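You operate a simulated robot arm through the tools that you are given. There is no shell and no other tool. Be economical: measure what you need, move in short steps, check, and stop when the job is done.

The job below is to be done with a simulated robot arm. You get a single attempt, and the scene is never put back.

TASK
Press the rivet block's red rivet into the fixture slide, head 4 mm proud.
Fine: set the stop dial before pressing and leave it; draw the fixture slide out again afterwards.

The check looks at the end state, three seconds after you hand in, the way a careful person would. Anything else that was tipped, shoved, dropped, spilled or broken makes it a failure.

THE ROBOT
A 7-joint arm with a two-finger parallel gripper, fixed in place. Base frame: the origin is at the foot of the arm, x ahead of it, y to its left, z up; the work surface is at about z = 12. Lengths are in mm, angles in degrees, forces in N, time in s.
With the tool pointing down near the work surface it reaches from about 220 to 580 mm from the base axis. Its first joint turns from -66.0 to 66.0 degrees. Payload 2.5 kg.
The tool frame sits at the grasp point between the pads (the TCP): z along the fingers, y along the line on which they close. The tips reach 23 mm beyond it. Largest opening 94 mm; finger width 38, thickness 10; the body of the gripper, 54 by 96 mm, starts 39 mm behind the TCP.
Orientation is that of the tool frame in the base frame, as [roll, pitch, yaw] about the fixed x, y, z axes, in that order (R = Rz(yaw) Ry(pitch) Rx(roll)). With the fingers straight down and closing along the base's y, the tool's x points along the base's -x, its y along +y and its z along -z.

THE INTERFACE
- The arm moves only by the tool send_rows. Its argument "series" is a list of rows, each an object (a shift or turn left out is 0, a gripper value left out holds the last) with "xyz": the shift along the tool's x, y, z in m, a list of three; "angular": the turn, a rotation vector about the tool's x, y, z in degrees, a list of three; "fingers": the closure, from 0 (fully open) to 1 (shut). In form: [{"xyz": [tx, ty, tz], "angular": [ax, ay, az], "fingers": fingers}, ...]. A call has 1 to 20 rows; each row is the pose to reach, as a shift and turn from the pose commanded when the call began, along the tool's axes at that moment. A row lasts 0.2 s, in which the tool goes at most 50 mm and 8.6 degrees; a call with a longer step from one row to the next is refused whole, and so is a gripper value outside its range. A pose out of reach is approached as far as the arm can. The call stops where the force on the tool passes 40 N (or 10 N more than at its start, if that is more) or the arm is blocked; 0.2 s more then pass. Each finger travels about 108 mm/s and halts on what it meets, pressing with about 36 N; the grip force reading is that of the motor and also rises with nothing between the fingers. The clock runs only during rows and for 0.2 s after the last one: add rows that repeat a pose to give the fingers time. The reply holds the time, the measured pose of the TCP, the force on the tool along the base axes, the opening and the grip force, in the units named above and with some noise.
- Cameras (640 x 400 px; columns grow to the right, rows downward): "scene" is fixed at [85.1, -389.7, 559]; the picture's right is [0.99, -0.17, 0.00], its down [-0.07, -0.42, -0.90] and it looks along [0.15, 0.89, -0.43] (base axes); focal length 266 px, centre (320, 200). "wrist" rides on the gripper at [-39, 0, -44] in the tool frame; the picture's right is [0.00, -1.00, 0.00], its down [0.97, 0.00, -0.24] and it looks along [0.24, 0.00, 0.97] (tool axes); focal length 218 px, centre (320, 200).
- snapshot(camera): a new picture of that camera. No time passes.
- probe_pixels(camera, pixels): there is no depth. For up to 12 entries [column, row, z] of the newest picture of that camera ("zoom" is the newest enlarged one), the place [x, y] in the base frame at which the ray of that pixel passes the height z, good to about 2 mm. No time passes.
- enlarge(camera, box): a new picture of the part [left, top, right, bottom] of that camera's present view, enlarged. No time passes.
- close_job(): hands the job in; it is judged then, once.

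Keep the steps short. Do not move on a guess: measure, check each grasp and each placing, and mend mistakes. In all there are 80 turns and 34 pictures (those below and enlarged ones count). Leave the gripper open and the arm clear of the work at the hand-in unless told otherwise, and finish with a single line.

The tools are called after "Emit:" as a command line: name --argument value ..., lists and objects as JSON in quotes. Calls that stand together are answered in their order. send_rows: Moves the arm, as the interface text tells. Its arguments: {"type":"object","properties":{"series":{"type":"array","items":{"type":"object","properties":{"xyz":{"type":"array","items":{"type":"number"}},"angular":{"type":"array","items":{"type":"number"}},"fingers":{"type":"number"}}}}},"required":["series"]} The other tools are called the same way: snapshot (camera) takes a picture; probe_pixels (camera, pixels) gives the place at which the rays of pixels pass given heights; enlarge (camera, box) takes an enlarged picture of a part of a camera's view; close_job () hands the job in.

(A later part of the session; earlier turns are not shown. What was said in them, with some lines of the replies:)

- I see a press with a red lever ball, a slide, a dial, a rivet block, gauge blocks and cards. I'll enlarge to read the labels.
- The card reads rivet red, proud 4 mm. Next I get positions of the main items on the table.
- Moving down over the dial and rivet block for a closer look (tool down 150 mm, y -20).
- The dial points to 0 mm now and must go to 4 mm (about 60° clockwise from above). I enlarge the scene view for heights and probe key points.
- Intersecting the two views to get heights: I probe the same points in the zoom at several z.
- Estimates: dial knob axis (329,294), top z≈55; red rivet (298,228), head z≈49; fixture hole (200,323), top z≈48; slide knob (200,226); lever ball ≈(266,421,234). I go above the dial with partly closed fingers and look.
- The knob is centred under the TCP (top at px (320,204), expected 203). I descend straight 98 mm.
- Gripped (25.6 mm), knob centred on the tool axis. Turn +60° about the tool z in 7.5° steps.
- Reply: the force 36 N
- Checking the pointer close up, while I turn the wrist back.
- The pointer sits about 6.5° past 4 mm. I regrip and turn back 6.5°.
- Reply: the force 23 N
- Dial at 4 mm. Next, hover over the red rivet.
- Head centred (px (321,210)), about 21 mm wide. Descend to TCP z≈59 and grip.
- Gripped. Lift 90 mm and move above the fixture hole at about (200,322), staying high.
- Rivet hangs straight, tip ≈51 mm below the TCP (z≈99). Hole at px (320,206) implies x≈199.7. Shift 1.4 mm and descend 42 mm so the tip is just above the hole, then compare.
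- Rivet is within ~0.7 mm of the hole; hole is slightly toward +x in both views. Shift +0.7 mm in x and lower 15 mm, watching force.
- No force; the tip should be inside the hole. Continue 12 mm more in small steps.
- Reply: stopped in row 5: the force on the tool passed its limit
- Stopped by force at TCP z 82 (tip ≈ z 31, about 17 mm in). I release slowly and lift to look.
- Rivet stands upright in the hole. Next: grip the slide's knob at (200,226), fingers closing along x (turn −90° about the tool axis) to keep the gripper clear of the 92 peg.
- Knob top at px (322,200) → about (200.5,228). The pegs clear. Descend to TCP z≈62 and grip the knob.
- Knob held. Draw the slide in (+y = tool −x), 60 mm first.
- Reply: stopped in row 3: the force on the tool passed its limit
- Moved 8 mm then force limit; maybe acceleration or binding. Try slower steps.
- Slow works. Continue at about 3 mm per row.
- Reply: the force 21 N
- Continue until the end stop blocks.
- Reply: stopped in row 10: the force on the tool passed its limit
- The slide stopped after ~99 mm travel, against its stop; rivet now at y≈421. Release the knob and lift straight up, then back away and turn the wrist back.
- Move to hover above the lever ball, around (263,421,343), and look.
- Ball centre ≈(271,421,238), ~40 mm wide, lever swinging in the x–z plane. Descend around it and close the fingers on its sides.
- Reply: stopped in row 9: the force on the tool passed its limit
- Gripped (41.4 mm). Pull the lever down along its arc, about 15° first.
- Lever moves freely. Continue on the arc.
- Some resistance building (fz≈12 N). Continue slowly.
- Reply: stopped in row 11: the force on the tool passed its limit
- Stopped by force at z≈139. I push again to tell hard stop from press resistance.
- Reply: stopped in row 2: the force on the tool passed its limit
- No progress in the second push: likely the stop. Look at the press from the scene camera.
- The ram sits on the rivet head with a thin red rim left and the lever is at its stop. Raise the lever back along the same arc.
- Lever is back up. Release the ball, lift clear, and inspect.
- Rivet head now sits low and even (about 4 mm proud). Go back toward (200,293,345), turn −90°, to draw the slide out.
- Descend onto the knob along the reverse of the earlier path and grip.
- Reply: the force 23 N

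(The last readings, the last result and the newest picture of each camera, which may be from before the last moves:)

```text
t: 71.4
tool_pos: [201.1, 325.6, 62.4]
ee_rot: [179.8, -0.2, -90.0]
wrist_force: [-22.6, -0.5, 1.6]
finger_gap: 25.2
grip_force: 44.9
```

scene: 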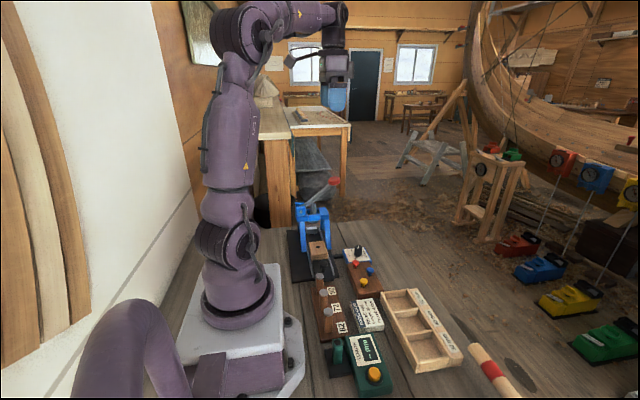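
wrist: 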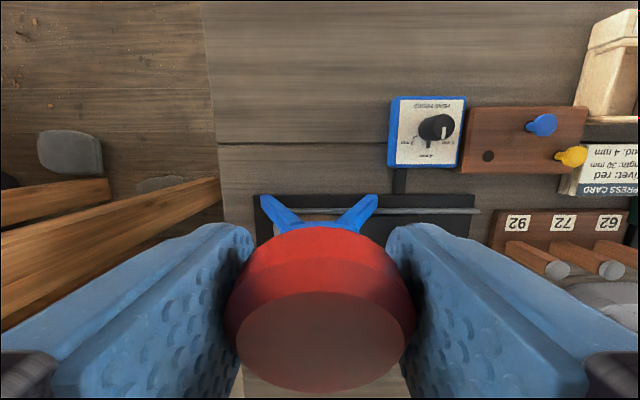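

Gripped. Draw the slide out slowly (tool +x), easing 1 mm in x to relieve the side force.

Emit:
send_rows --series '[{"xyz": [0.0, 0.0005, 0]}, {"xyz": [0.002, 0.001, 0]}, {"xyz": [0.004, 0.001, 0]}, {"xyz": [0.007, 0.001, 0]}, {"xyz": [0.01, 0.001, 0]}, {"xyz": [0.013, 0.001, 0]}, {"xyz": [0.016, 0.001, 0]}, {"xyz": [0.019, 0.001, 0]}, {"xyz": [0.022, 0.001, 0]}, {"xyz": [0.025, 0.001, 0]}, {"xyz": [0.028, 0.001, 0]}, {"xyz": [0.031, 0.001, 0]}, {"xyz": [0.034, 0.001, 0]}, {"xyz": [0.037, 0.001, 0]}, {"xyz": [0.04, 0.001, 0]}, {"xyz": [0.043, 0.001, 0]}, {"xyz": [0.046, 0.001, 0]}, {"xyz": [0.049, 0.001, 0]}, {"xyz": [0.05, 0.001, 0]}]'

Emit:
send_rows --series '[{"xyz": [0.002, 0, 0]}, {"xyz": [0.004, 0, 0]}, {"xyz": [0.007, 0, 0]}, {"xyz": [0.01, 0, 0]}, {"xyz": [0.013, 0, 0]}, {"xyz": [0.016, 0, 0]}, {"xyz": [0.019, 0, 0]}, {"xyz": [0.022, 0, 0]}, {"xyz": [0.025, 0, 0]}, {"xyz": [0.028, 0, 0]}, {"xyz": [0.031, 0, 0]}, {"xyz": [0.034, 0, 0]}, {"xyz": [0.037, 0, 0]}, {"xyz": [0.039, 0, 0]}, {"xyz": [0.041, 0, 0]}, {"xyz": [0.042, 0, 0]}]'

```text
t: 75.4
tool_pos: [199.7, 276.9, 60.8]
ee_rot: [-179.9, -0.2, -90.3]
wrist_force: [-2.3, 0.5, -29.5]
finger_gap: 25.1
grip_force: 44.9
```

```text
t: 77.6
tool_pos: [199.6, 249.8, 62.7]
ee_rot: [-179.9, -0.2, -90.2]
wrist_force: [1.7, -1.2, -1.3]
finger_gap: 25.3
grip_force: 44.9
stopped in row 10: the force on the tool passed its limit (the readings are from after the stop); the commanded pose is now the measured one
```

Stopped on built-up vertical force, not an end stop. Continue the remaining ~20 mm.

Emit:
send_rows --series '[{"xyz": [0.002, 0, 0]}, {"xyz": [0.004, 0, 0]}, {"xyz": [0.006, 0, 0]}, {"xyz": [0.008, 0, 0]}, {"xyz": [0.01, 0, 0]}, {"xyz": [0.012, 0, 0]}, {"xyz": [0.014, 0, 0]}, {"xyz": [0.016, 0, 0]}, {"xyz": [0.018, 0, 0]}, {"xyz": [0.02, 0, 0]}, {"xyz": [0.0205, 0, 0]}]'

```text
t: 80.0
tool_pos: [199.8, 229.1, 62.0]
ee_rot: [180.0, -0.3, -90.4]
wrist_force: [15.3, 0.8, -21.4]
finger_gap: 24.9
grip_force: 45.0
```

Slide is back at its starting position. Release and lift straight up, then look.

Emit:
send_rows --series '[{"fingers": 0.65}, {"fingers": 0.5}, {"fingers": 0.45}, {"fingers": 0.45}, {"xyz": [0, 0, -0.02]}, {"xyz": [0, 0, -0.05]}, {"xyz": [0, 0, -0.09]}, {"xyz": [0, 0, -0.1]}, {"xyz": [0, 0, -0.1]}]'

Emit:
snapshot --camera "wrist"

```text
t: 82.0
tool_pos: [200.7, 229.3, 162.1]
ee_rot: [-179.8, -0.3, -90.2]
wrist_force: [0.5, 0.0, 0.0]
finger_gap: 51.6
grip_force: 0.1
```

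```text
1 pictures are left
```

wrist: 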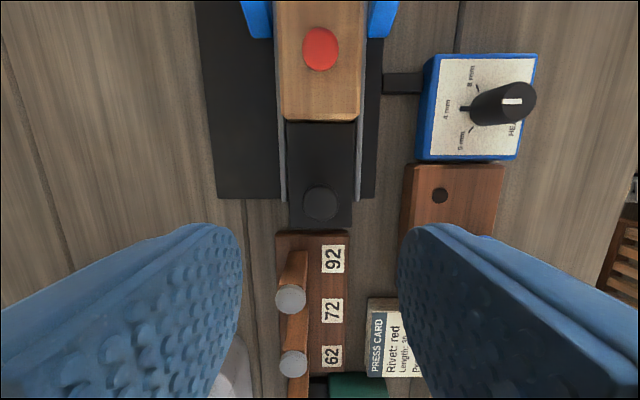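

Slide is out as it was originally (knob px (320,203)), dial on 4 mm, rivet low. Raise the arm clear, open fully, and take the last picture.

Emit:
send_rows --series '[{"xyz": [0, 0, -0.04], "fingers": 0.2}, {"xyz": [0, 0, -0.08], "fingers": 0}, {"xyz": [0, 0, -0.12]}, {"xyz": [0, 0, -0.16]}, {"xyz": [0, 0, -0.2]}, {"xyz": [0, 0, -0.2]}]'

Emit:
enlarge --camera "scene" --box '[290, 200, 370, 280]'

```text
t: 83.4
tool_pos: [198.6, 232.0, 361.8]
ee_rot: [-179.8, -0.3, -90.2]
wrist_force: [0.5, 0.8, -0.7]
finger_gap: 94.0
grip_force: 0.1
```

```text
5.00 times, centred on (330, 240) of scene
```

zoom: 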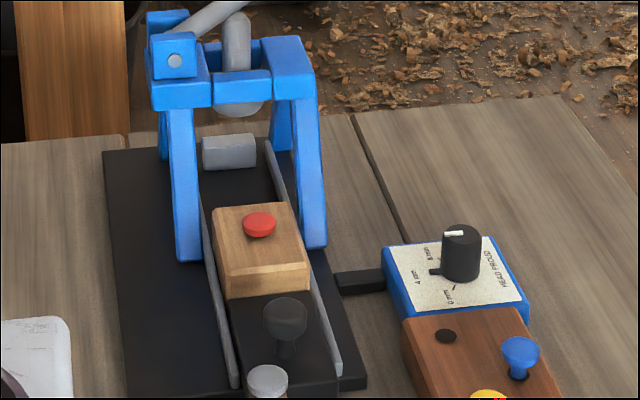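

Slide is drawn out, the lever is up, the dial reads 4 mm and the other items look undisturbed. From the picture I estimate the underside of the head at 3–4 mm above the fixture. Handing in.

Emit:
close_job

```text
The job is handed in.
```

I set the stop dial to 4 mm, pressed the red rivet until the lever hit its stop (head about 4 mm proud by eye), then drew the slide out, leaving the dial alone, the gripper open and the arm clear.
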